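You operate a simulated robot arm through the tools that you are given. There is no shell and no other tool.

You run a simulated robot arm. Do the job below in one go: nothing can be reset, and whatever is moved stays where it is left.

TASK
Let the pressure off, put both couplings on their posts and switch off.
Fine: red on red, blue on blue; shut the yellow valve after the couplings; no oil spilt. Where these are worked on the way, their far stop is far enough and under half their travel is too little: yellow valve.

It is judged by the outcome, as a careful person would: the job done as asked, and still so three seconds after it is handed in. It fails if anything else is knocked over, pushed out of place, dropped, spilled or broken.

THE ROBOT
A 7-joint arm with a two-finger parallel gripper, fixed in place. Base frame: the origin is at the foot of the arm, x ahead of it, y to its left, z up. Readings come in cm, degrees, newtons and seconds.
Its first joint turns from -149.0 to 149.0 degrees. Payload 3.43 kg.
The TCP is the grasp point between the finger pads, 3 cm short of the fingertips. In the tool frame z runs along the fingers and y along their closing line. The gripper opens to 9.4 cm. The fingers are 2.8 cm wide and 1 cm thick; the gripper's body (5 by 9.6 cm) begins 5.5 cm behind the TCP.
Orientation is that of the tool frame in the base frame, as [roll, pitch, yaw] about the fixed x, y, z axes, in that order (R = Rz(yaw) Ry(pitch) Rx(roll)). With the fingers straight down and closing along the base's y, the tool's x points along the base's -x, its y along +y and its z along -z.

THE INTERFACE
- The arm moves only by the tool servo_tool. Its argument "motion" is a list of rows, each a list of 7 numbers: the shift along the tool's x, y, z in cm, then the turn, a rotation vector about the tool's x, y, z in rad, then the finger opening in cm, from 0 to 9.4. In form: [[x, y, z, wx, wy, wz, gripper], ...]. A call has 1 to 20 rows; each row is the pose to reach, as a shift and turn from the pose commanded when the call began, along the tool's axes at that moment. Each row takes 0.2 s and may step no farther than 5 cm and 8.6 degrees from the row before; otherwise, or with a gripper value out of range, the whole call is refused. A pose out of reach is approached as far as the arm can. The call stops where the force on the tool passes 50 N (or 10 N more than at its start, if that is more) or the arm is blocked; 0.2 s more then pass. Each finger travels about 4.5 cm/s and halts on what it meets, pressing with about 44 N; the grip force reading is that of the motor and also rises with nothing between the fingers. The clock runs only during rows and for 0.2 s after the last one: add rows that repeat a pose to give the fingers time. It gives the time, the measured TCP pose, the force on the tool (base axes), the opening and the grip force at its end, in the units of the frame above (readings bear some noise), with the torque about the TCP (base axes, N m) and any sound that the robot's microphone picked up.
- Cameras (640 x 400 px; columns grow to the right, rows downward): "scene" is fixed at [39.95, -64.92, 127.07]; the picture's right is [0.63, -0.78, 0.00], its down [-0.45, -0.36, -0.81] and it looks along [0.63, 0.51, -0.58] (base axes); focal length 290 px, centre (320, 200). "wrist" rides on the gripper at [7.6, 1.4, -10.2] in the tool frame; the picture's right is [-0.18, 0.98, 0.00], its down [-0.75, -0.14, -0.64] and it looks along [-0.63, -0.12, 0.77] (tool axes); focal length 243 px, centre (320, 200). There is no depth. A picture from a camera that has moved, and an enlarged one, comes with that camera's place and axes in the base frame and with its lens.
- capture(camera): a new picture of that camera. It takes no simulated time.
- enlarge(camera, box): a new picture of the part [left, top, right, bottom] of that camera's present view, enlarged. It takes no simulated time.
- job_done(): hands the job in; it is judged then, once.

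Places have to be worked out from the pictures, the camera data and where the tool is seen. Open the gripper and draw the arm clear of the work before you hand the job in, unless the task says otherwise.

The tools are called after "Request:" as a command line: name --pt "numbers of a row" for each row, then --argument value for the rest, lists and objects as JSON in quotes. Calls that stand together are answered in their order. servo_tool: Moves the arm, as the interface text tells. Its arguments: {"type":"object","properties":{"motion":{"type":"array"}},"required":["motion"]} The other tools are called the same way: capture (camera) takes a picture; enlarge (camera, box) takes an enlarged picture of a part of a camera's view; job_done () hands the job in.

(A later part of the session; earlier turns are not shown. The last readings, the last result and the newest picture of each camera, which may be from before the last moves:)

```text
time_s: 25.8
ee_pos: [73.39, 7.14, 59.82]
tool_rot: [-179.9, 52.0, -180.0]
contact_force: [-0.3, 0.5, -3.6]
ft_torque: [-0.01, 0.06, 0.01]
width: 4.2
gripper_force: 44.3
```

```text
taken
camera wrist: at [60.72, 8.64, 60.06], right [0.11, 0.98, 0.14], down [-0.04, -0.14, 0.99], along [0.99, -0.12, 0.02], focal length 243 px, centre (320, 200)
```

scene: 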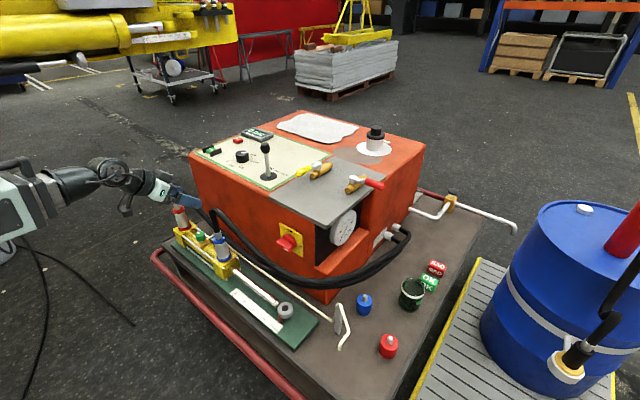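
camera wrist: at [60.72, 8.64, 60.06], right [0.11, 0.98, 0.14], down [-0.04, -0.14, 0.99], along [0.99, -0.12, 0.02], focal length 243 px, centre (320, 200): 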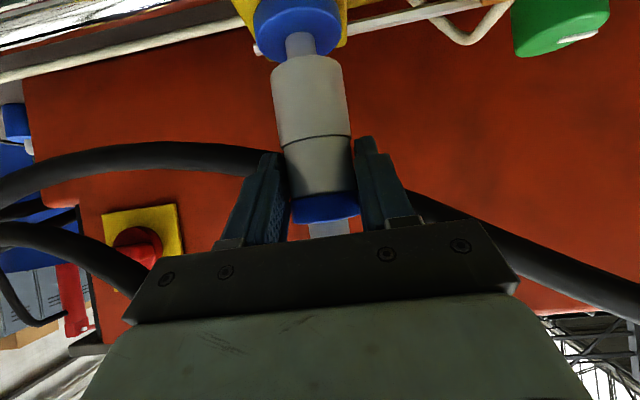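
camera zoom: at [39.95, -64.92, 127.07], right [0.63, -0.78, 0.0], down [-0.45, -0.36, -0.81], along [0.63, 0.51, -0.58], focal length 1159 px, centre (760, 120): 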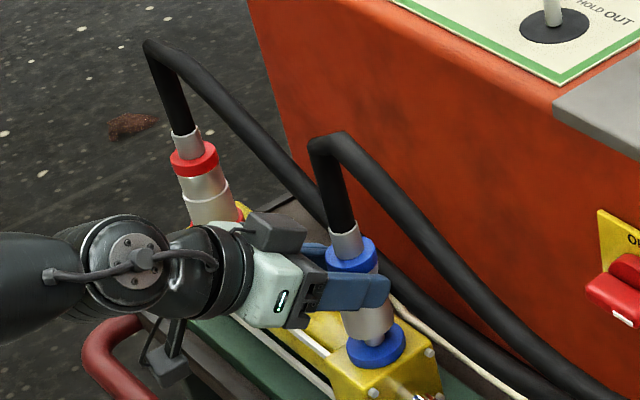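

The coupling came off cleanly with no force, leaving a nipple on the port. I zoom in to measure how it sits in the grip.

Request:
enlarge --camera "wrist" --box '[220, 0, 420, 250]'

Request:
enlarge --camera "scene" --box '[195, 220, 255, 270]'

```text
1.60 times, centred on (320, 125) of wrist
camera zoom: at [60.72, 8.64, 60.06], right [0.11, 0.98, 0.14], down [-0.04, -0.14, 0.99], along [0.99, -0.12, 0.02], focal length 388 px, centre (320, 320)
```

zoom: 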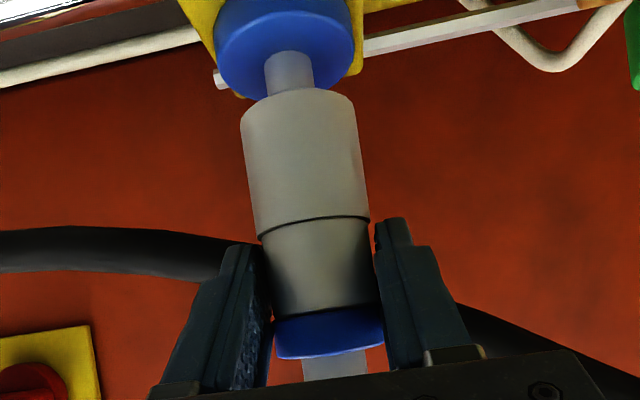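

```text
8.00 times, centred on (225, 245) of scene
camera zoom: at [39.95, -64.92, 127.07], right [0.63, -0.78, 0.0], down [-0.45, -0.36, -0.81], along [0.63, 0.51, -0.58], focal length 2318 px, centre (1080, -160)
```

zoom: 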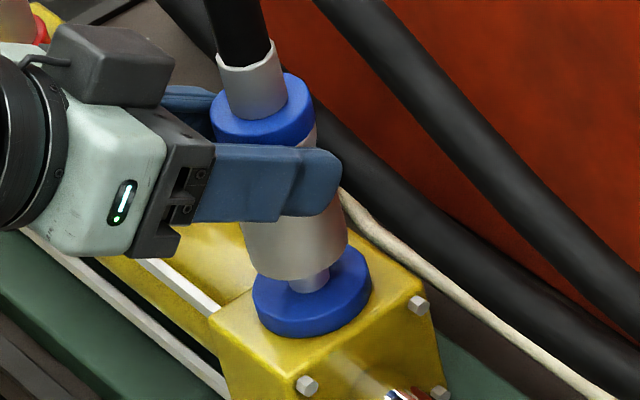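

The coupling sits straight, its axis about 1 cm ahead of the TCP. I lift it to clear height and carry it along -y toward the posts.

Request:
servo_tool --pt "-2.36 0 -1.85 0 0 0 2" --pt "-4.73 0 -3.7 0 0 0 2" --pt "-7.09 0 -5.54 0 0 0 2" --pt "-8.67 -2 -6.78 0 0 0 2" --pt "-8.67 -5.5 -6.78 0 0 0 2" --pt "-8.67 -9 -6.78 0 0 0 2" --pt "-8.67 -12.5 -6.78 0 0 0 2" --pt "-8.67 -16 -6.78 0 0 0 2" --pt "-8.67 -19.5 -6.78 0 0 0 2" --pt "-8.67 -23 -6.78 0 0 0 2" --pt "-8.67 -26.5 -6.78 0 0 0 2"

Request:
capture --camera "scene"

Request:
capture --camera "wrist"

```text
time_s: 28.2
ee_pos: [73.57, -19.29, 70.86]
tool_rot: [180.0, 51.9, -180.0]
contact_force: [0.4, 0.2, -3.7]
ft_torque: [-0.02, 0.06, -0.01]
width: 4.14
gripper_force: 44.0
```

```text
taken
```

scene: 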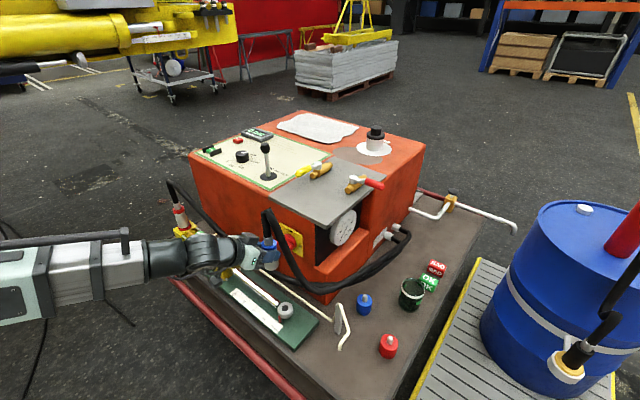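

```text
taken
camera wrist: at [60.78, -17.69, 71.06], right [0.11, 0.98, 0.14], down [-0.04, -0.14, 0.99], along [0.99, -0.12, 0.03], focal length 243 px, centre (320, 200)
```

wrist: 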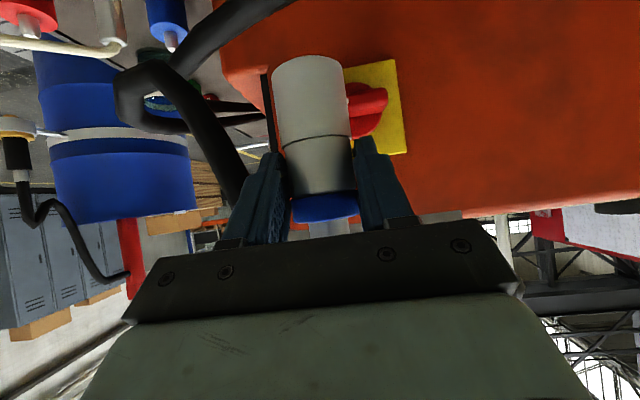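

The hose follows freely. I rotate the approach to azimuth -33° (to pass between the pole and the box corner) and move above the blue post, staying high.

Request:
servo_tool --pt "-0.68 -3.4 0.87 0.091 0 0.071 2" --pt "-1.36 -6.8 1.73 0.182 0 0.142 2" --pt "-2.03 -10.3 2.6 0.272 0 0.213 2" --pt "-2.71 -13.7 3.47 0.363 0 0.284 2" --pt "-4.44 -15 5.67 0.454 0 0.355 2" --pt "-6.16 -16.4 7.88 0.454 0 0.355 2" --pt "-7.88 -17.7 10.09 0.454 0 0.355 2" --pt "-9.61 -19 12.29 0.454 0 0.355 2" --pt "-11.4 -20.4 14.58 0.454 0 0.355 2"

Request:
capture --camera "scene"

Request:
capture --camera "wrist"

```text
time_s: 30.2
ee_pos: [91.96, -39.92, 70.71]
tool_rot: [180.0, 52.1, 147.1]
contact_force: [0.1, -0.2, -2.7]
ft_torque: [0.06, 0.06, -0.02]
width: 4.13
gripper_force: 44.0
```

```text
taken
```

scene: 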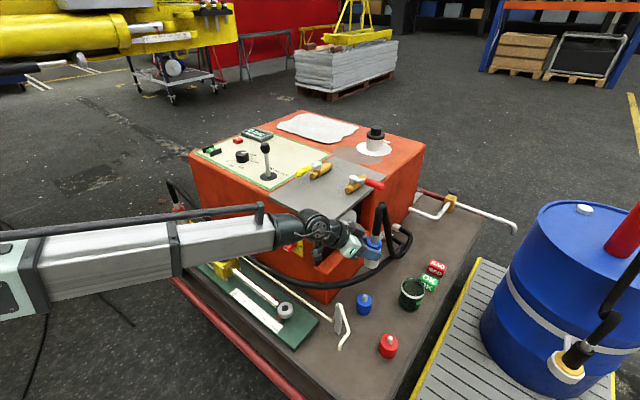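

```text
taken
camera wrist: at [82.13, -31.65, 71.05], right [0.63, 0.76, 0.15], down [-0.11, -0.1, 0.99], along [0.77, -0.64, 0.02], focal length 243 px, centre (320, 200)
```

wrist: 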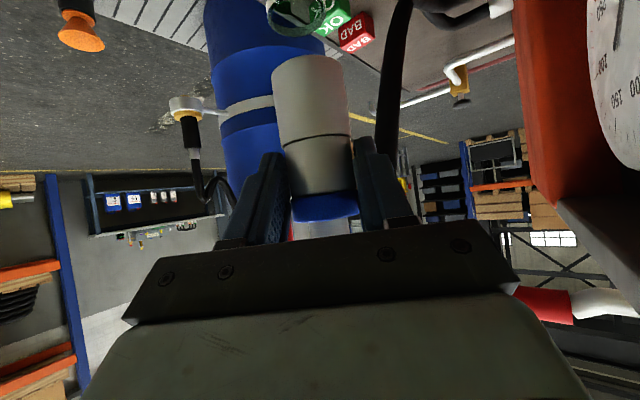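

The coupling is above the blue post with the arm clear. I lower it until its bottom is just above the pin and check alignment.

Request:
servo_tool --pt "2.4 0.1 1.9 0 0 0 2" --pt "4.8 0.1 3.8 0 0 0 2" --pt "7.2 0.2 5.7 0 0 0 2" --pt "9.4 0.2 7.35 0 0 0 2"

Request:
enlarge --camera "scene" --box '[320, 220, 440, 330]'

Request:
capture --camera "wrist"

Request:
capture --camera "scene"

```text
time_s: 31.2
ee_pos: [92.23, -39.57, 59.02]
tool_rot: [-180.0, 51.9, 147.0]
contact_force: [-0.7, -0.3, -3.5]
ft_torque: [0.02, 0.03, 0.01]
width: 4.12
gripper_force: 44.3
```

```text
3.64 times, centred on (380, 275) of scene
camera zoom: at [39.95, -64.92, 127.07], right [0.63, -0.78, 0.0], down [-0.45, -0.36, -0.81], along [0.63, 0.51, -0.58], focal length 1054 px, centre (102, -73)
```

zoom: 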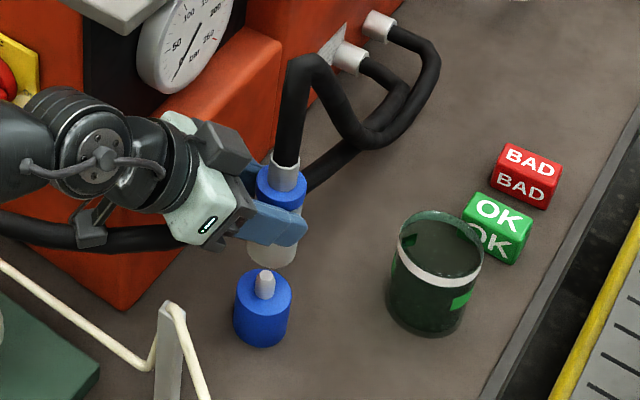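

```text
taken
camera wrist: at [82.38, -31.3, 59.25], right [0.63, 0.76, 0.15], down [-0.11, -0.1, 0.99], along [0.77, -0.64, 0.03], focal length 243 px, centre (320, 200)
```

wrist: 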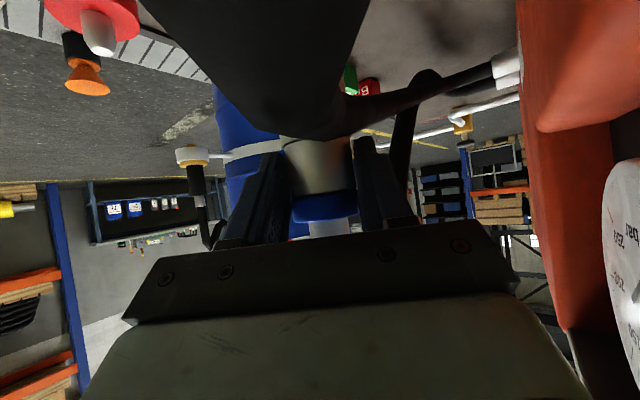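

```text
taken
```

scene: 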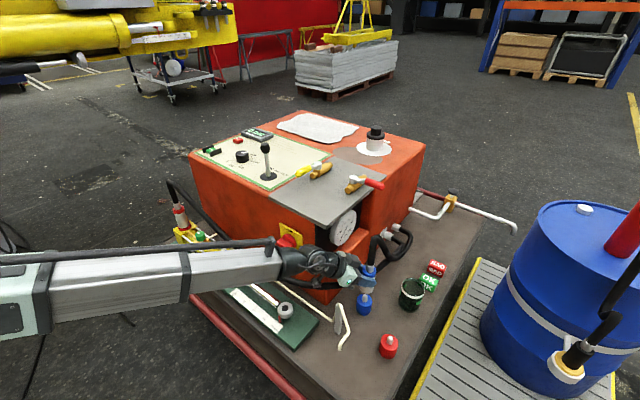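

The red hose passes right where the gripper's underside and camera would have to go from this side, so this azimuth isn't safe. I raise again and swing the gripper around the coupling's axis to approach from the other side (azimuth ≈ +38°).

Request:
servo_tool --pt "-2.6 0 -2.0 0 0 0 2" --pt "-5.2 0 -4.0 0 0 0 2" --pt "-7.8 0 -6.0 0 0 0 2" --pt "-10.24 0 -8.0 0 0 0 2" --pt "-10.24 -0.12 -8.0 -0.0976 0 -0.0763 2" --pt "-10.26 -0.25 -7.98 -0.195 0 -0.153 2" --pt "-10.28 -0.36 -7.95 -0.293 0 -0.229 2" --pt "-10.31 -0.48 -7.91 -0.39 0 -0.305 2" --pt "-10.35 -0.58 -7.85 -0.488 0 -0.3815 2" --pt "-10.4 -0.68 -7.79 -0.586 0 -0.458 2" --pt "-10.46 -0.76 -7.72 -0.683 0 -0.534 2" --pt "-10.52 -0.84 -7.64 -0.781 0 -0.61 2" --pt "-10.59 -0.9 -7.55 -0.878 0 -0.687 2" --pt "-10.65 -0.95 -7.47 -0.976 0 -0.763 2"

Request:
capture --camera "scene"

Request:
capture --camera "wrist"

```text
time_s: 34.2
ee_pos: [92.34, -40.66, 71.92]
tool_rot: [-179.9, 52.0, -141.8]
contact_force: [0.1, 0.0, -3.6]
ft_torque: [-0.06, 0.03, -0.01]
width: 4.1
gripper_force: 44.2
```

```text
taken
```

scene: 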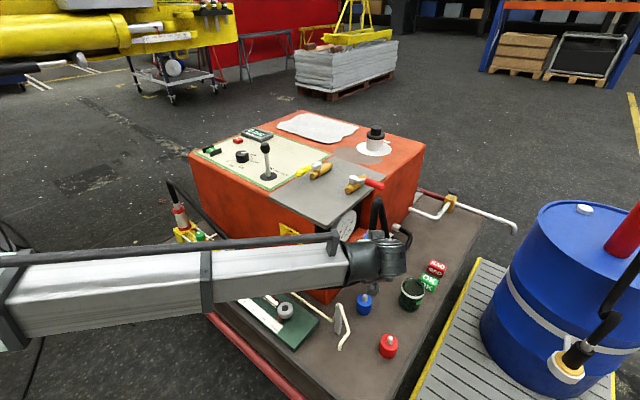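

```text
taken
camera wrist: at [81.31, -47.34, 72.06], right [-0.52, 0.84, 0.14], down [0.05, -0.14, 0.99], along [0.85, 0.52, 0.03], focal length 243 px, centre (320, 200)
```

wrist: 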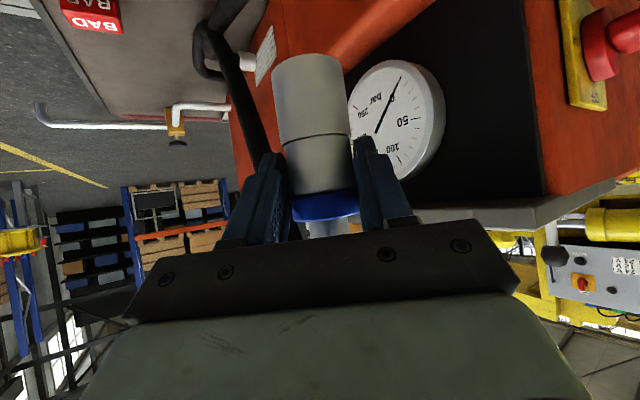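

Reach is fine here. I lower gradually toward the blue post, watching both cameras.

Request:
servo_tool --pt "2.4 0 1.85 0 0 0 2" --pt "4.8 0 3.7 0 0 0 2" --pt "7.1 0 5.5 0 0 0 2" --pt "9.0 0 7.0 0 0 0 2"

Request:
enlarge --camera "scene" --box '[300, 210, 460, 360]'

Request:
capture --camera "wrist"

```text
time_s: 35.2
ee_pos: [92.05, -40.61, 60.45]
tool_rot: [-180.0, 51.9, -142.0]
contact_force: [0.7, 0.7, -3.7]
ft_torque: [-0.06, 0.05, -0.03]
width: 4.14
gripper_force: 44.1
```

```text
2.67 times, centred on (380, 285) of scene
camera zoom: at [39.95, -64.92, 127.07], right [0.63, -0.78, 0.0], down [-0.45, -0.36, -0.81], along [0.63, 0.51, -0.58], focal length 773 px, centre (160, -27)
```

zoom: 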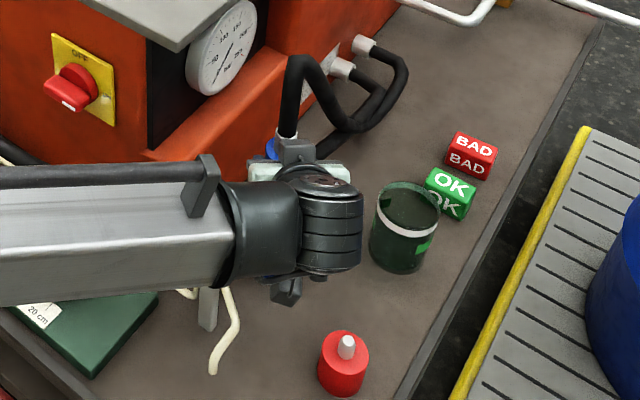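

```text
taken
camera wrist: at [81.16, -47.21, 60.61], right [-0.52, 0.84, 0.14], down [0.05, -0.14, 0.99], along [0.85, 0.52, 0.03], focal length 243 px, centre (320, 200)
```

wrist: 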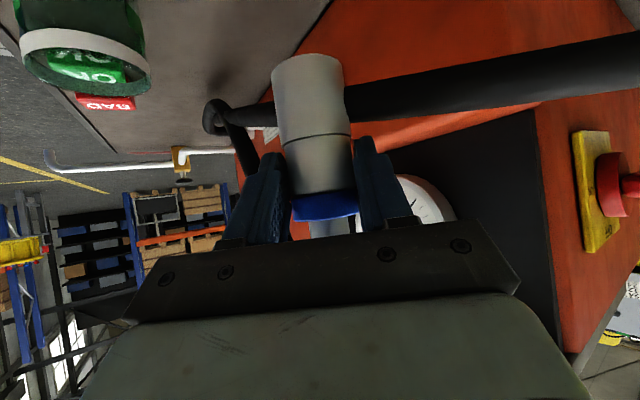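

The forearm would come down onto the thin tube with this much tilt, so I will not go lower. I carry the blue coupling back to its cylinder port, to regrip it higher and with less tilt.

Request:
servo_tool --pt "-3.15 0 -2.46 0 0 0 2" --pt "-6.3 0 -4.93 0 0 0 2" --pt "-9.06 0 -7.08 0 0 0 2" --pt "-8.12 3.73 -8.28 0.087 0 0.068 2" --pt "-7.18 7.46 -9.48 0.174 0 0.136 2" --pt "-6.24 11.2 -10.69 0.261 0 0.204 2" --pt "-5.3 14.93 -11.89 0.348 0 0.272 2" --pt "-5.84 19.3 -11.19 0.435 0 0.34 2" --pt "-6.39 23.7 -10.49 0.522 0 0.408 2" --pt "-7.86 27.55 -8.62 0.522 0 0.408 2"

Request:
capture --camera "scene"

```text
time_s: 37.4
ee_pos: [73.83, -20.13, 72.07]
tool_rot: [179.9, 52.0, 179.9]
contact_force: [0.0, 0.7, -3.0]
ft_torque: [0.0, 0.06, 0.02]
width: 4.12
gripper_force: 43.7
```

```text
taken
```

scene: 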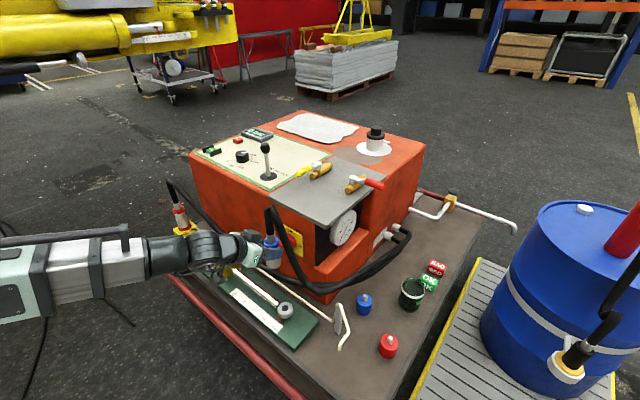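

Now along +y back above the blue port, then down to just above the nipple.

Request:
servo_tool --pt "0.15 3.9 -0.2 0 0 0 2" --pt "0.15 7.8 -0.2 0 0 0 2" --pt "0.15 11.7 -0.2 0 0 0 2" --pt "0.15 15.6 -0.2 0 0 0 2" --pt "0.15 19.5 -0.2 0 0 0 2" --pt "0.15 23.4 -0.2 0 0 0 2" --pt "0.15 27.2 -0.2 0 0 0 2" --pt "3.3 27.2 2.26 0 0 0 2" --pt "6.45 27.2 4.7 0 0 0 2" --pt "8.03 27.2 5.96 0 0 0 2" --pt "8.03 27.2 5.96 0 0 0 2"

Request:
enlarge --camera "wrist" --box '[220, 0, 420, 125]'

Request:
enlarge --camera "scene" --box '[195, 220, 255, 270]'

```text
time_s: 39.8
ee_pos: [73.53, 6.92, 61.86]
tool_rot: [-180.0, 52.0, -179.9]
contact_force: [-0.2, -0.2, -3.3]
ft_torque: [0.0, 0.04, 0.05]
width: 4.07
gripper_force: 44.4
```

```text
3.20 times, centred on (320, 62) of wrist
camera zoom: at [60.77, 8.46, 62.09], right [0.11, 0.98, 0.15], down [-0.04, -0.14, 0.99], along [0.99, -0.12, 0.03], focal length 776 px, centre (320, 640)
```

zoom: 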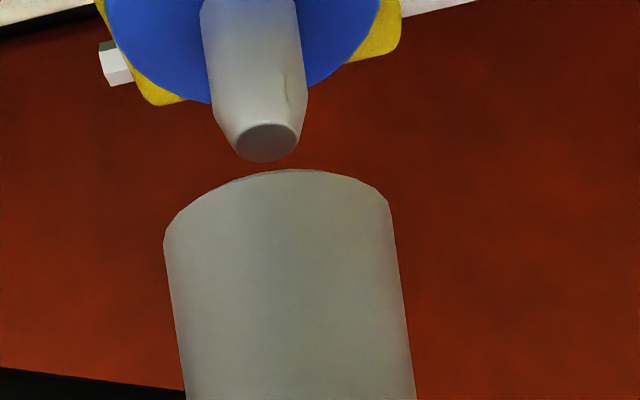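

```text
8.00 times, centred on (225, 245) of scene
camera zoom: at [39.95, -64.92, 127.07], right [0.63, -0.78, 0.0], down [-0.45, -0.36, -0.81], along [0.63, 0.51, -0.58], focal length 2318 px, centre (1080, -160)
```

zoom: 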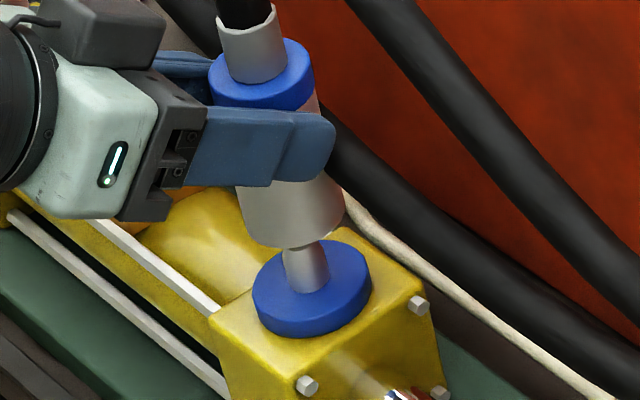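

The coupling is aligned over the nipple within a couple of millimetres, as when it came off. I lower it gently back on.

Request:
servo_tool --pt "0.6 -0.05 0.47 0 0 0 2" --pt "1.2 -0.05 0.94 0 0 0 2" --pt "1.8 -0.05 1.41 0 0 0 2" --pt "2.4 -0.05 1.88 0 0 0 2" --pt "2.9 -0.05 2.27 0 0 0 2" --pt "3.23 -0.05 2.53 0 0 0 2"

Request:
capture --camera "wrist"

Request:
enlarge --camera "scene" --box '[195, 220, 255, 270]'

```text
time_s: 41.2
ee_pos: [73.49, 7.0, 58.01]
tool_rot: [-179.9, 52.1, -179.8]
contact_force: [-0.5, -2.7, 4.7]
ft_torque: [-0.15, -0.2, -0.08]
width: 4.1
gripper_force: 44.1
```

```text
taken
camera wrist: at [60.74, 8.49, 58.18], right [0.11, 0.98, 0.15], down [-0.04, -0.14, 0.99], along [0.99, -0.12, 0.03], focal length 243 px, centre (320, 200)
```

wrist: 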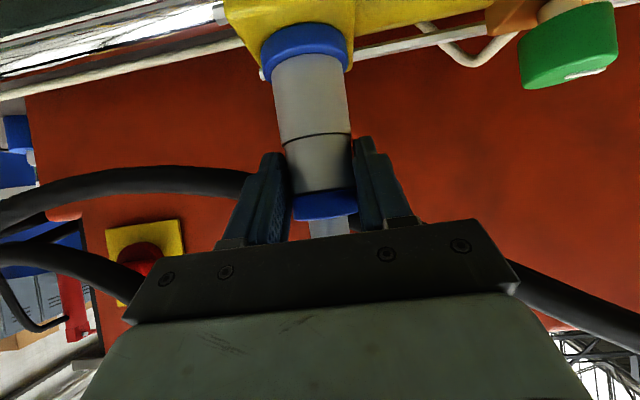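

```text
8.00 times, centred on (225, 245) of scene
camera zoom: at [39.95, -64.92, 127.07], right [0.63, -0.78, 0.0], down [-0.45, -0.36, -0.81], along [0.63, 0.51, -0.58], focal length 2318 px, centre (1080, -160)
```

zoom: 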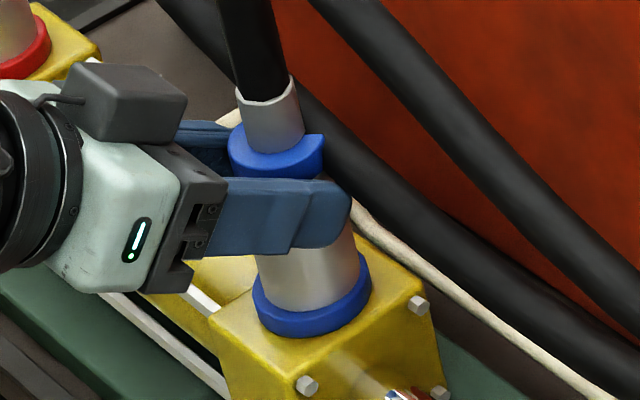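

It is seated again (about 8 N contact). I open, change to 40° tilt, raise the grip about 1.5 cm and set the TCP about 1.8 cm behind the axis, then regrip.

Request:
servo_tool --pt "0 0 0 0 0 0 6" --pt "0 0 0 0 0 0 7.5" --pt "0 0 0 0 0 0 7.5" --pt "-0.2 0 -0.5 0 0.07 0 7.5" --pt "-0.5 0 -1.0 0 0.14 0 7.5" --pt "-0.77 0 -1.62 0 0.209 0 7.5" --pt "-0.77 0 -1.62 0 0.209 0 7.5"

Request:
enlarge --camera "wrist" --box '[160, 0, 480, 250]'

Request:
enlarge --camera "scene" --box '[185, 200, 265, 270]'

```text
time_s: 42.8
ee_pos: [72.58, 6.82, 59.5]
tool_rot: [-179.9, 39.9, -179.8]
contact_force: [0.6, 0.8, 0.0]
ft_torque: [0.01, -0.04, 0.04]
width: 7.49
gripper_force: 0.0
```

```text
1.60 times, centred on (320, 125) of wrist
camera zoom: at [60.2, 8.42, 62.42], right [0.14, 0.98, 0.12], down [0.17, -0.14, 0.98], along [0.98, -0.12, -0.18], focal length 388 px, centre (320, 320)
```

zoom: 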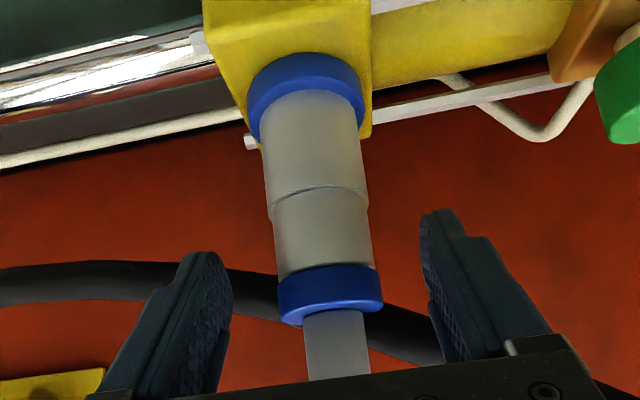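

```text
5.71 times, centred on (225, 235) of scene
camera zoom: at [39.95, -64.92, 127.07], right [0.63, -0.78, 0.0], down [-0.45, -0.36, -0.81], along [0.63, 0.51, -0.58], focal length 1656 px, centre (863, 0)
```

zoom: 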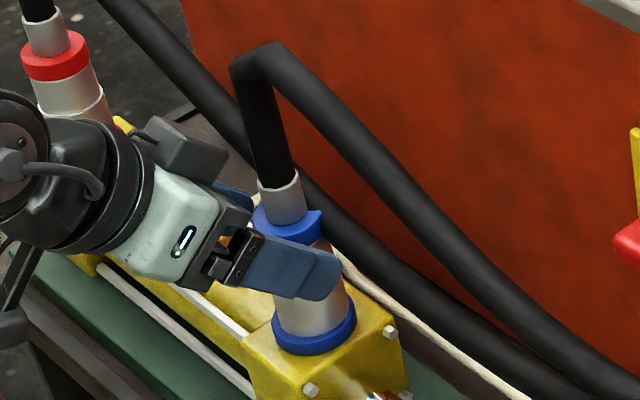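

Block-to-hose clearance is good and the fingers span the ring and sleeve. I close.

Request:
servo_tool --pt "0 0.1 0 0 0 0 6" --pt "0 0.1 0 0 0 0 4.5" --pt "0 0.1 0 0 0 0 3" --pt "0 0.1 0 0 0 0 2" --pt "0 0.1 0 0 0 0 2"

Request:
enlarge --camera "wrist" --box '[160, 0, 480, 250]'

```text
time_s: 44.0
ee_pos: [72.56, 6.95, 59.55]
tool_rot: [-180.0, 40.0, -179.9]
contact_force: [-1.0, -0.1, -0.4]
ft_torque: [0.04, 0.0, 0.0]
width: 4.04
gripper_force: 44.5
```

```text
1.60 times, centred on (320, 125) of wrist
camera zoom: at [60.2, 8.53, 62.42], right [0.14, 0.98, 0.12], down [0.16, -0.14, 0.98], along [0.98, -0.12, -0.18], focal length 388 px, centre (320, 320)
```

zoom: 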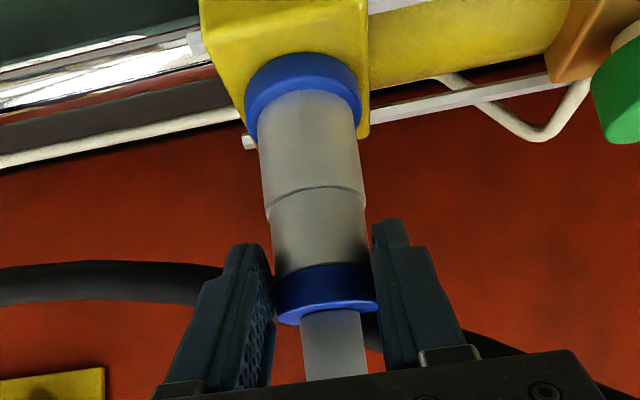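

Firm at 4.0 cm. I lift and carry it along -y again.

Request:
servo_tool --pt "-1 0 -1.2 0 0 0 2" --pt "-3 0 -3.57 0 0 0 2" --pt "-5.5 0 -6.55 0 0 0 2" --pt "-8.04 0 -9.57 0 0 0 2" --pt "-8.04 -3.9 -9.57 0 0 0 2" --pt "-8.04 -7.8 -9.57 0 0 0 2" --pt "-8.04 -11.7 -9.57 0 0 0 2" --pt "-8.04 -15.6 -9.57 0 0 0 2" --pt "-8.04 -19.5 -9.57 0 0 0 2" --pt "-8.04 -23.4 -9.57 0 0 0 2" --pt "-8.04 -27 -9.57 0 0 0 2"

Request:
capture --camera "wrist"

Request:
enlarge --camera "scene" --box '[160, 170, 360, 295]'

```text
time_s: 46.4
ee_pos: [72.73, -19.9, 71.91]
tool_rot: [-179.9, 40.0, -180.0]
contact_force: [-0.5, 0.2, -4.2]
ft_torque: [0.0, 0.1, 0.01]
width: 4.0
gripper_force: 44.2
```

```text
taken
camera wrist: at [60.3, -18.33, 74.85], right [0.14, 0.98, 0.12], down [0.16, -0.14, 0.98], along [0.98, -0.12, -0.18], focal length 243 px, centre (320, 200)
```

wrist: 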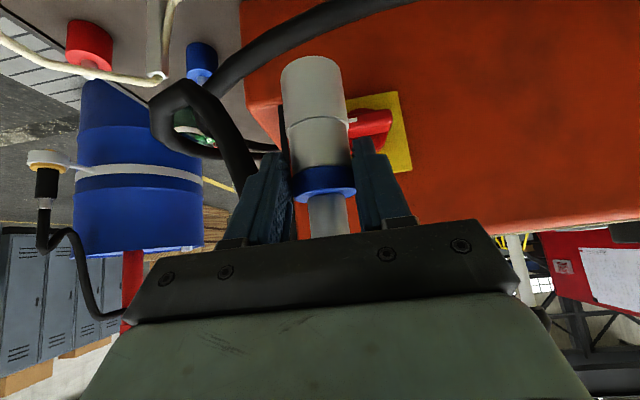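

```text
3.20 times, centred on (260, 232) of scene
camera zoom: at [39.95, -64.92, 127.07], right [0.63, -0.78, 0.0], down [-0.45, -0.36, -0.81], along [0.63, 0.51, -0.58], focal length 927 px, centre (512, 96)
```

zoom: 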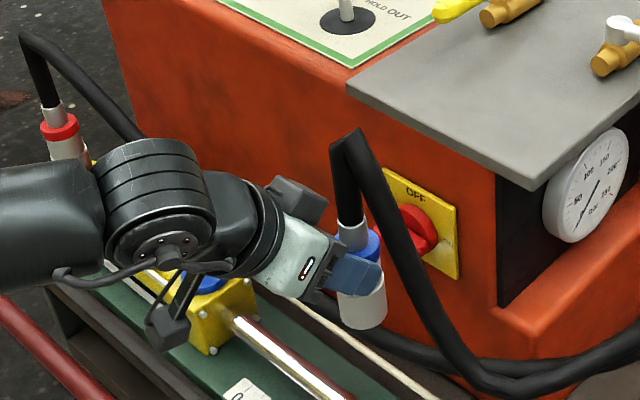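

The coupling hangs upright. I move it above the blue post while turning the approach to azimuth +38°.

Request:
servo_tool --pt "-0.92 -3.5 0.77 -0.071 0 -0.0847 2" --pt "-1.84 -7 1.54 -0.142 0 -0.169 2" --pt "-2.91 -10.5 2.44 -0.213 0 -0.254 2" --pt "-4.21 -13.6 3.54 -0.284 0 -0.339 2" --pt "-6.59 -15.4 5.53 -0.355 0 -0.423 2" --pt "-9.04 -17.2 7.59 -0.426 0 -0.508 2" --pt "-11.49 -19.2 9.65 -0.426 0 -0.508 2" --pt "-14.32 -21.4 12.02 -0.426 0 -0.508 2" --pt "-14.32 -21.4 12.02 -0.426 0 -0.508 2"

Request:
capture --camera "wrist"

Request:
capture --camera "scene"

```text
time_s: 48.4
ee_pos: [91.34, -41.51, 71.91]
tool_rot: [-179.9, 40.0, -141.9]
contact_force: [-0.6, -0.2, -3.0]
ft_torque: [-0.08, 0.07, 0.01]
width: 4.0
gripper_force: 44.0
```

```text
taken
camera wrist: at [80.7, -47.76, 74.78], right [-0.5, 0.86, 0.12], down [0.22, -0.01, 0.98], along [0.84, 0.51, -0.18], focal length 243 px, centre (320, 200)
```

wrist: 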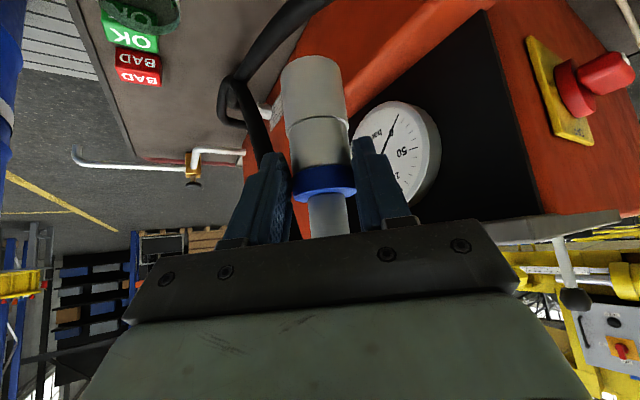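

```text
taken
```

scene: 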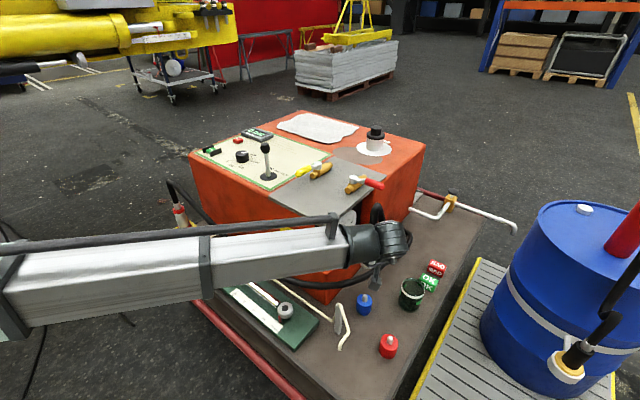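

I lower to just above the pin and check forearm clearance and alignment.

Request:
servo_tool --pt "1.9 0 2.3 0 0 0 2" --pt "3.8 0 4.6 0 0 0 2" --pt "5.7 0 6.8 0 0 0 2" --pt "7.0 0 8.35 0 0 0 2" --pt "7.0 0 8.35 0 0 0 2"

Request:
capture --camera "wrist"

Request:
enlarge --camera "scene" --box '[300, 210, 460, 360]'

```text
time_s: 49.6
ee_pos: [91.42, -41.4, 61.17]
tool_rot: [-179.9, 40.0, -141.9]
contact_force: [0.1, 0.6, -4.3]
ft_torque: [-0.03, 0.08, -0.02]
width: 4.0
gripper_force: 44.2
```

```text
taken
camera wrist: at [80.7, -47.87, 64.02], right [-0.5, 0.86, 0.12], down [0.22, -0.01, 0.98], along [0.84, 0.51, -0.18], focal length 243 px, centre (320, 200)
```

wrist: 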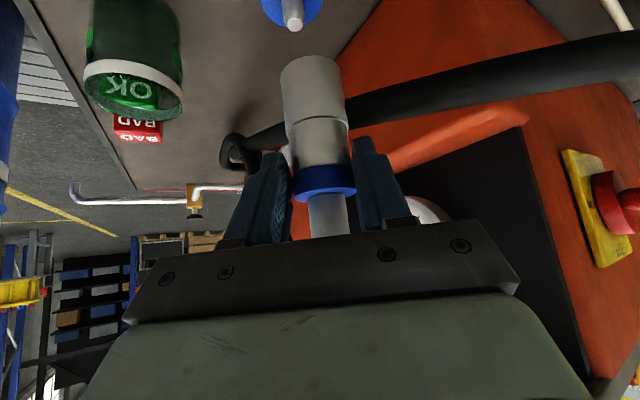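

```text
2.67 times, centred on (380, 285) of scene
camera zoom: at [39.95, -64.92, 127.07], right [0.63, -0.78, 0.0], down [-0.45, -0.36, -0.81], along [0.63, 0.51, -0.58], focal length 773 px, centre (160, -27)
```

zoom: 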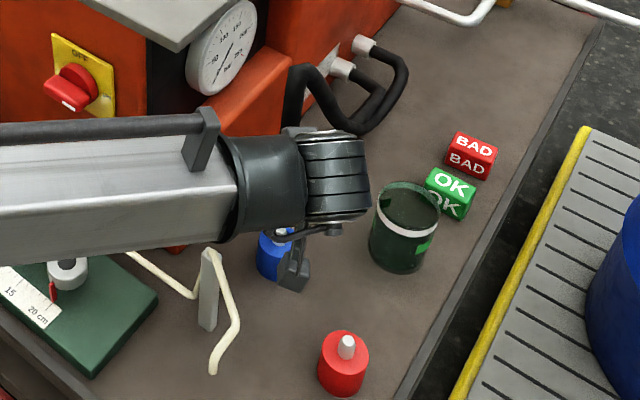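

Clearance looks adequate. I zoom in on pin and coupling to measure the offset.

Request:
enlarge --camera "wrist" --box '[240, 0, 400, 100]'

Request:
enlarge --camera "scene" --box '[340, 240, 420, 310]'

```text
4.00 times, centred on (320, 50) of wrist
camera zoom: at [80.7, -47.87, 64.02], right [-0.5, 0.86, 0.12], down [0.22, -0.01, 0.98], along [0.84, 0.51, -0.18], focal length 970 px, centre (320, 800)
```

zoom: 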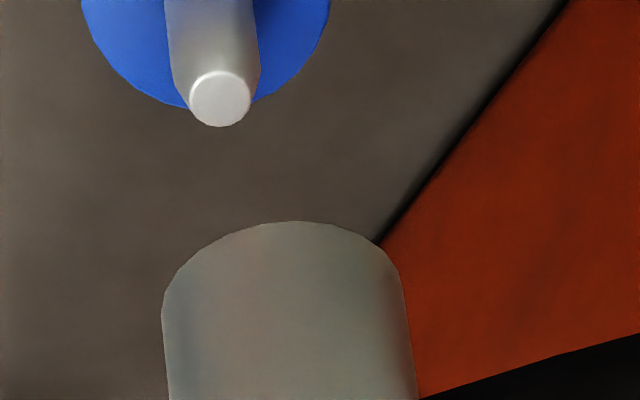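

```text
5.71 times, centred on (380, 275) of scene
camera zoom: at [39.95, -64.92, 127.07], right [0.63, -0.78, 0.0], down [-0.45, -0.36, -0.81], along [0.63, 0.51, -0.58], focal length 1656 px, centre (-23, -229)
```

zoom: 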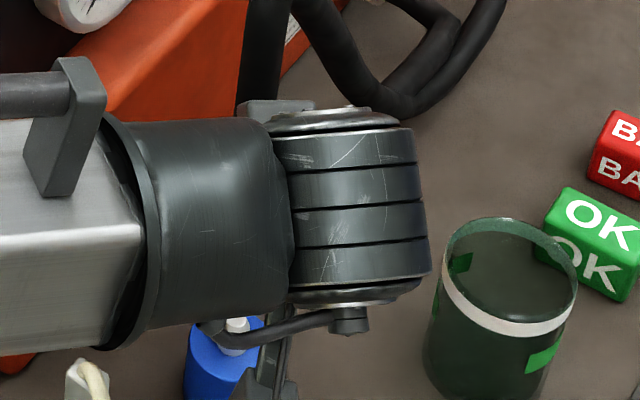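

The pin is about 0.6 cm to the right of and 0.5 cm beyond the coupling's axis; its tip is at z≈48.4. I correct by that and go down to just above the pin.

Request:
servo_tool --pt "-0.42 -0.65 0.35 0 0 0 2" --pt "0.5 -0.65 1.4 0 0 0 2" --pt "1.31 -0.65 2.42 0 0 0 2" --pt "1.31 -0.65 2.42 0 0 0 2"

Request:
enlarge --camera "wrist" --box '[240, 0, 400, 100]'

Request:
enlarge --camera "scene" --box '[300, 210, 460, 360]'

```text
time_s: 50.6
ee_pos: [92.19, -41.5, 58.46]
tool_rot: [-180.0, 40.0, -141.9]
contact_force: [-0.6, -0.6, -4.2]
ft_torque: [-0.06, 0.06, -0.01]
width: 4.01
gripper_force: 43.9
```

```text
4.00 times, centred on (320, 50) of wrist
camera zoom: at [81.5, -47.95, 61.3], right [-0.49, 0.86, 0.12], down [0.22, -0.01, 0.98], along [0.84, 0.51, -0.18], focal length 970 px, centre (320, 800)
```

zoom: 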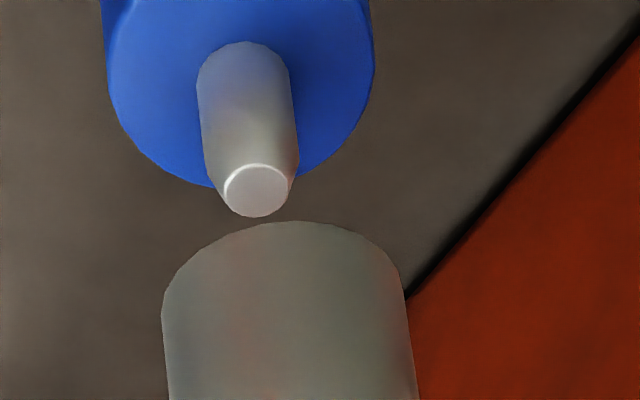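

```text
2.67 times, centred on (380, 285) of scene
camera zoom: at [39.95, -64.92, 127.07], right [0.63, -0.78, 0.0], down [-0.45, -0.36, -0.81], along [0.63, 0.51, -0.58], focal length 773 px, centre (160, -27)
```

zoom: 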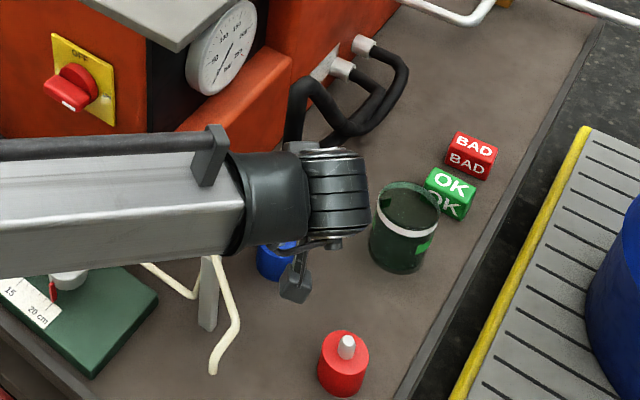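

Nearly aligned; the best fit says the pin is about 0.4 cm farther and 0.15 cm to the right. I correct and lower 1.4 cm more.

Request:
servo_tool --pt "-0.31 -0.15 0.26 0 0 0 2" --pt "0.2 -0.15 0.8 0 0 0 2" --pt "0.59 -0.15 1.33 0 0 0 2" --pt "0.59 -0.15 1.33 0 0 0 2"

Request:
enlarge --camera "wrist" --box '[240, 0, 400, 100]'

Request:
enlarge --camera "scene" --box '[340, 240, 420, 310]'

```text
time_s: 51.6
ee_pos: [92.71, -41.27, 56.99]
tool_rot: [-180.0, 40.0, -141.9]
contact_force: [0.0, -0.3, -3.7]
ft_torque: [-0.05, 0.07, -0.02]
width: 4.0
gripper_force: 43.9
```

```text
4.00 times, centred on (320, 50) of wrist
camera zoom: at [81.94, -47.81, 59.84], right [-0.49, 0.86, 0.12], down [0.22, -0.01, 0.98], along [0.84, 0.51, -0.18], focal length 970 px, centre (320, 800)
```

zoom: 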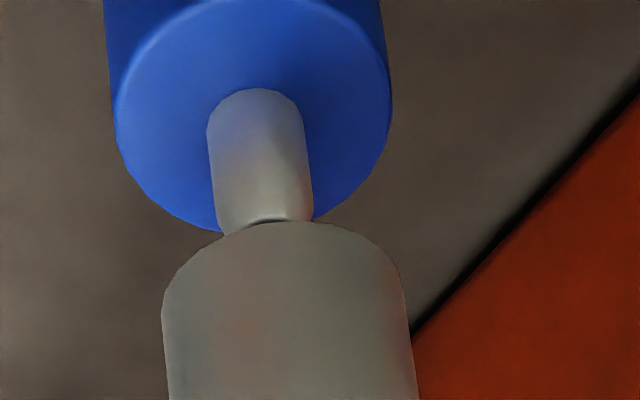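

```text
5.71 times, centred on (380, 275) of scene
camera zoom: at [39.95, -64.92, 127.07], right [0.63, -0.78, 0.0], down [-0.45, -0.36, -0.81], along [0.63, 0.51, -0.58], focal length 1656 px, centre (-23, -229)
```

zoom: 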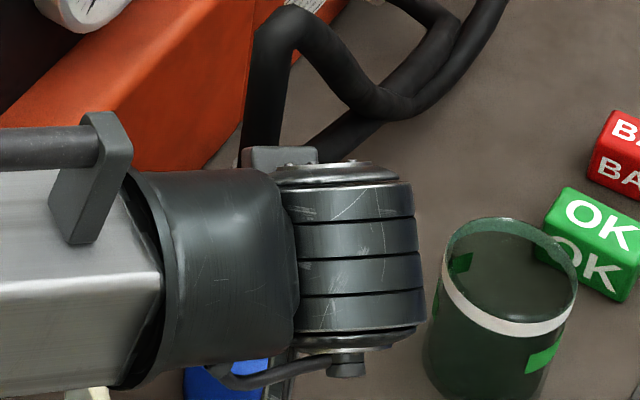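

Aligned to within about 2 mm. I lower in small steps, watching the force.

Request:
servo_tool --pt "0.26 -0.06 0.31 0 0 0 2" --pt "0.51 -0.06 0.61 0 0 0 2" --pt "0.77 -0.06 0.92 0 0 0 2" --pt "1.03 -0.06 1.23 0 0 0 2"

Request:
enlarge --camera "wrist" --box '[240, 0, 400, 100]'

```text
time_s: 52.6
ee_pos: [92.58, -41.51, 55.39]
tool_rot: [-179.8, 40.0, -141.9]
contact_force: [-0.6, -0.2, -3.8]
ft_torque: [-0.05, 0.07, 0.03]
width: 3.97
gripper_force: 43.8
```

```text
4.00 times, centred on (320, 50) of wrist
camera zoom: at [81.97, -47.95, 58.28], right [-0.49, 0.86, 0.12], down [0.22, -0.01, 0.98], along [0.84, 0.51, -0.18], focal length 970 px, centre (320, 800)
```

zoom: 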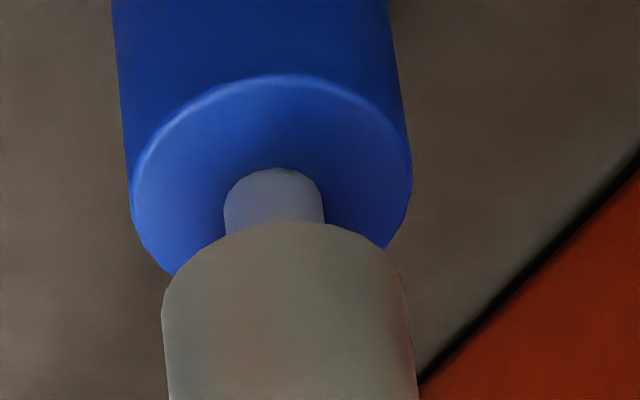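

Still no contact; the bottom is about 2 cm above the post's top face, so the pin is just entering. I continue down.

Request:
servo_tool --pt "0.2 0 0.23 0 0 0 2" --pt "0.4 0 0.46 0 0 0 2" --pt "0.6 0 0.7 0 0 0 2" --pt "0.77 0 0.92 0 0 0 2"

Request:
enlarge --camera "wrist" --box '[240, 0, 400, 100]'

```text
time_s: 53.6
ee_pos: [92.57, -41.45, 54.17]
tool_rot: [180.0, 40.0, -142.0]
contact_force: [0.1, 1.3, -3.7]
ft_torque: [-0.06, 0.11, -0.04]
width: 3.97
gripper_force: 44.2
```

```text
4.00 times, centred on (320, 50) of wrist
camera zoom: at [81.97, -47.96, 57.11], right [-0.49, 0.86, 0.12], down [0.22, -0.01, 0.98], along [0.84, 0.51, -0.18], focal length 970 px, centre (320, 800)
```

zoom: 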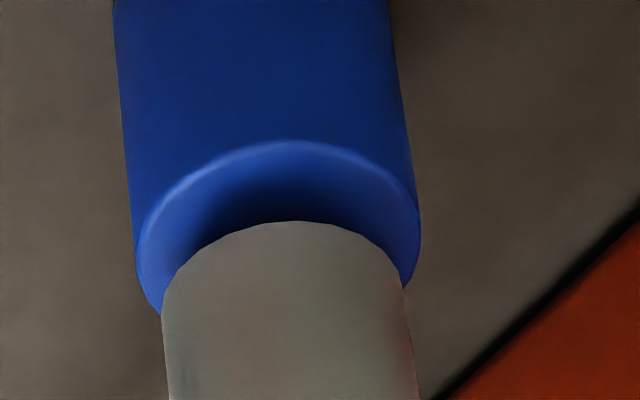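

The pin is inside; about 1 cm remains. I continue until it seats.

Request:
servo_tool --pt "0.16 0 0.19 0 0 0 2" --pt "0.32 0 0.38 0 0 0 2" --pt "0.48 0 0.57 0 0 0 2" --pt "0.6 0 0.72 0 0 0 2"

Request:
enlarge --camera "wrist" --box '[240, 0, 400, 100]'

```text
time_s: 54.6
ee_pos: [92.61, -41.53, 53.35]
tool_rot: [-179.9, 39.9, -141.9]
contact_force: [-0.8, -2.0, 1.0]
ft_torque: [-0.04, 0.11, -0.01]
width: 4.0
gripper_force: 43.8
```

```text
4.00 times, centred on (320, 50) of wrist
camera zoom: at [81.98, -47.89, 56.23], right [-0.49, 0.86, 0.12], down [0.22, -0.01, 0.98], along [0.84, 0.51, -0.18], focal length 970 px, centre (320, 800)
```

zoom: 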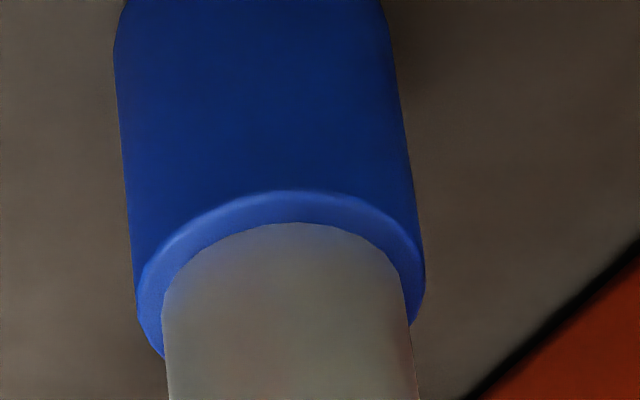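

Contact has started (force change about +5 N). I press 0.2 cm more to confirm it is fully seated.

Request:
servo_tool --pt "0.07 0 0.08 0 0 0 2" --pt "0.13 0 0.15 0 0 0 2"

Request:
capture --camera "wrist"

Request:
enlarge --camera "scene" --box '[300, 210, 460, 360]'

```text
time_s: 55.2
ee_pos: [92.81, -41.53, 53.47]
tool_rot: [-179.9, 40.2, -141.9]
contact_force: [-6.4, -5.6, 23.6]
ft_torque: [0.0, 0.34, 0.04]
width: 4.0
gripper_force: 44.2
```

```text
taken
camera wrist: at [81.96, -47.88, 56.19], right [-0.49, 0.86, 0.12], down [0.21, -0.01, 0.98], along [0.84, 0.51, -0.18], focal length 243 px, centre (320, 200)
```

wrist: 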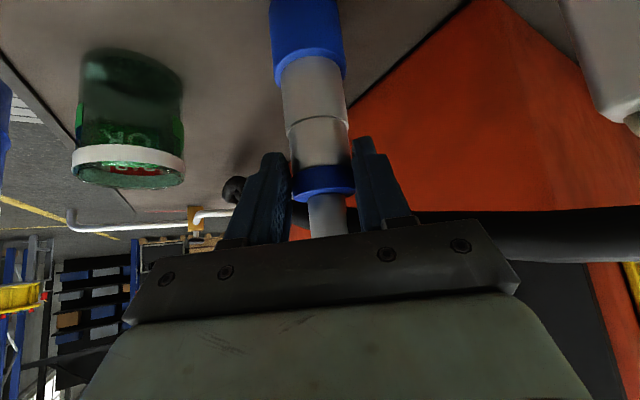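

```text
2.67 times, centred on (380, 285) of scene
camera zoom: at [39.95, -64.92, 127.07], right [0.63, -0.78, 0.0], down [-0.45, -0.36, -0.81], along [0.63, 0.51, -0.58], focal length 773 px, centre (160, -27)
```

zoom: 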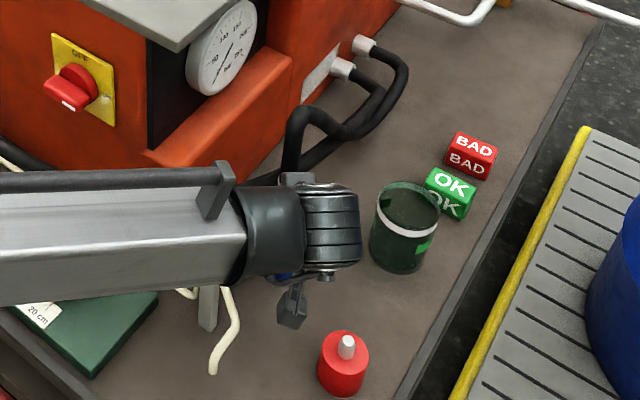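

It is firmly seated. I relax the press, open the fingers, and back off along the tool axis and up.

Request:
servo_tool --pt "-0.13 0 -0.15 0 0 0 3" --pt "-0.13 0 -0.15 0 0 0 5" --pt "-0.13 0 -0.15 0 0 0 6.8" --pt "-0.13 0 -0.15 0 0 0 6.8" --pt "-0.13 0 -2 0 0 0 6.8" --pt "-0.13 0 -5 0 0 0 6.8" --pt "-0.13 0 -8 0 0 0 6.8" --pt "-1.5 0 -11.5 0 0 0 6.8" --pt "-3 0 -15.5 0 0 0 6.8" --pt "-5 0 -19.5 0 0 0 6.8"

Request:
capture --camera "wrist"

Request:
capture --camera "scene"

```text
time_s: 57.4
ee_pos: [85.94, -46.85, 71.26]
tool_rot: [180.0, 40.0, -142.0]
contact_force: [0.0, 0.6, -0.1]
ft_torque: [-0.01, 0.03, 0.05]
width: 6.81
gripper_force: 0.1
```

```text
taken
camera wrist: at [75.26, -53.27, 74.08], right [-0.49, 0.86, 0.12], down [0.22, -0.01, 0.98], along [0.84, 0.51, -0.18], focal length 243 px, centre (320, 200)
```

wrist: 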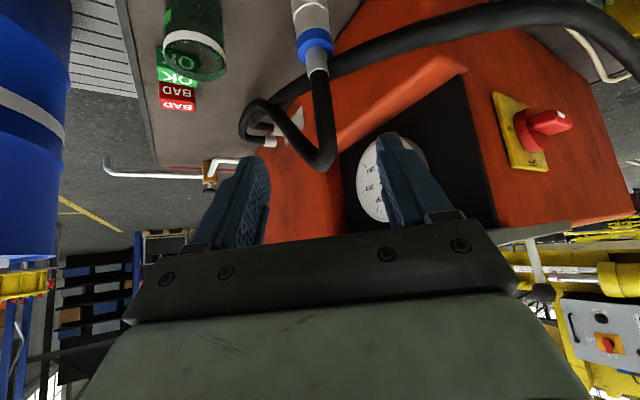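

```text
taken
```

scene: 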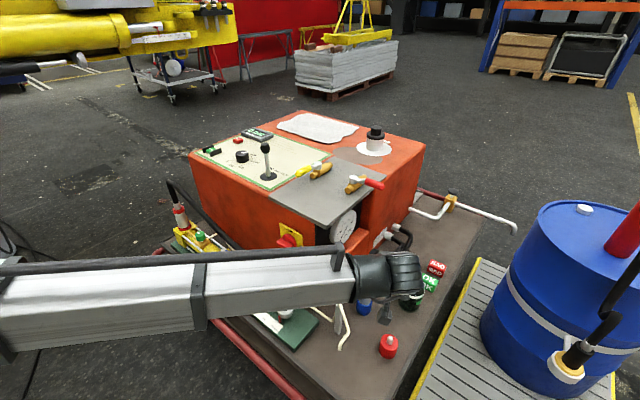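

Blue is standing on its blue post with its hose clear. Next the red coupling: I raise, turn back to azimuth 0 and travel toward +y.

Request:
servo_tool --pt "-2.89 0 -3.45 0 0 0 7" --pt "-4.86 2.02 -7.28 0 0 0 8" --pt "-3.69 5.75 -8.27 0.071 0 0.0847 8" --pt "-2.52 9.48 -9.24 0.142 0 0.169 8" --pt "-1.59 13.61 -10.03 0.213 0 0.254 8" --pt "-2.27 17.99 -9.46 0.284 0 0.339 8" --pt "-4.39 21.54 -7.67 0.355 0 0.423 8" --pt "-6.51 25.09 -5.89 0.426 0 0.508 8"

Request:
enlarge --camera "scene" --box '[300, 210, 460, 360]'

```text
time_s: 59.2
ee_pos: [71.2, -26.25, 79.81]
tool_rot: [-179.9, 39.9, 180.0]
contact_force: [0.9, 0.3, 0.6]
ft_torque: [0.0, 0.02, 0.01]
width: 7.98
gripper_force: 0.0
```

```text
2.67 times, centred on (380, 285) of scene
camera zoom: at [39.95, -64.92, 127.07], right [0.63, -0.78, 0.0], down [-0.45, -0.36, -0.81], along [0.63, 0.51, -0.58], focal length 773 px, centre (160, -27)
```

zoom: 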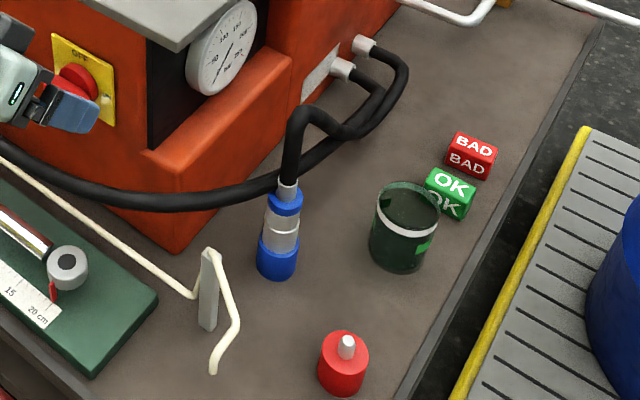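

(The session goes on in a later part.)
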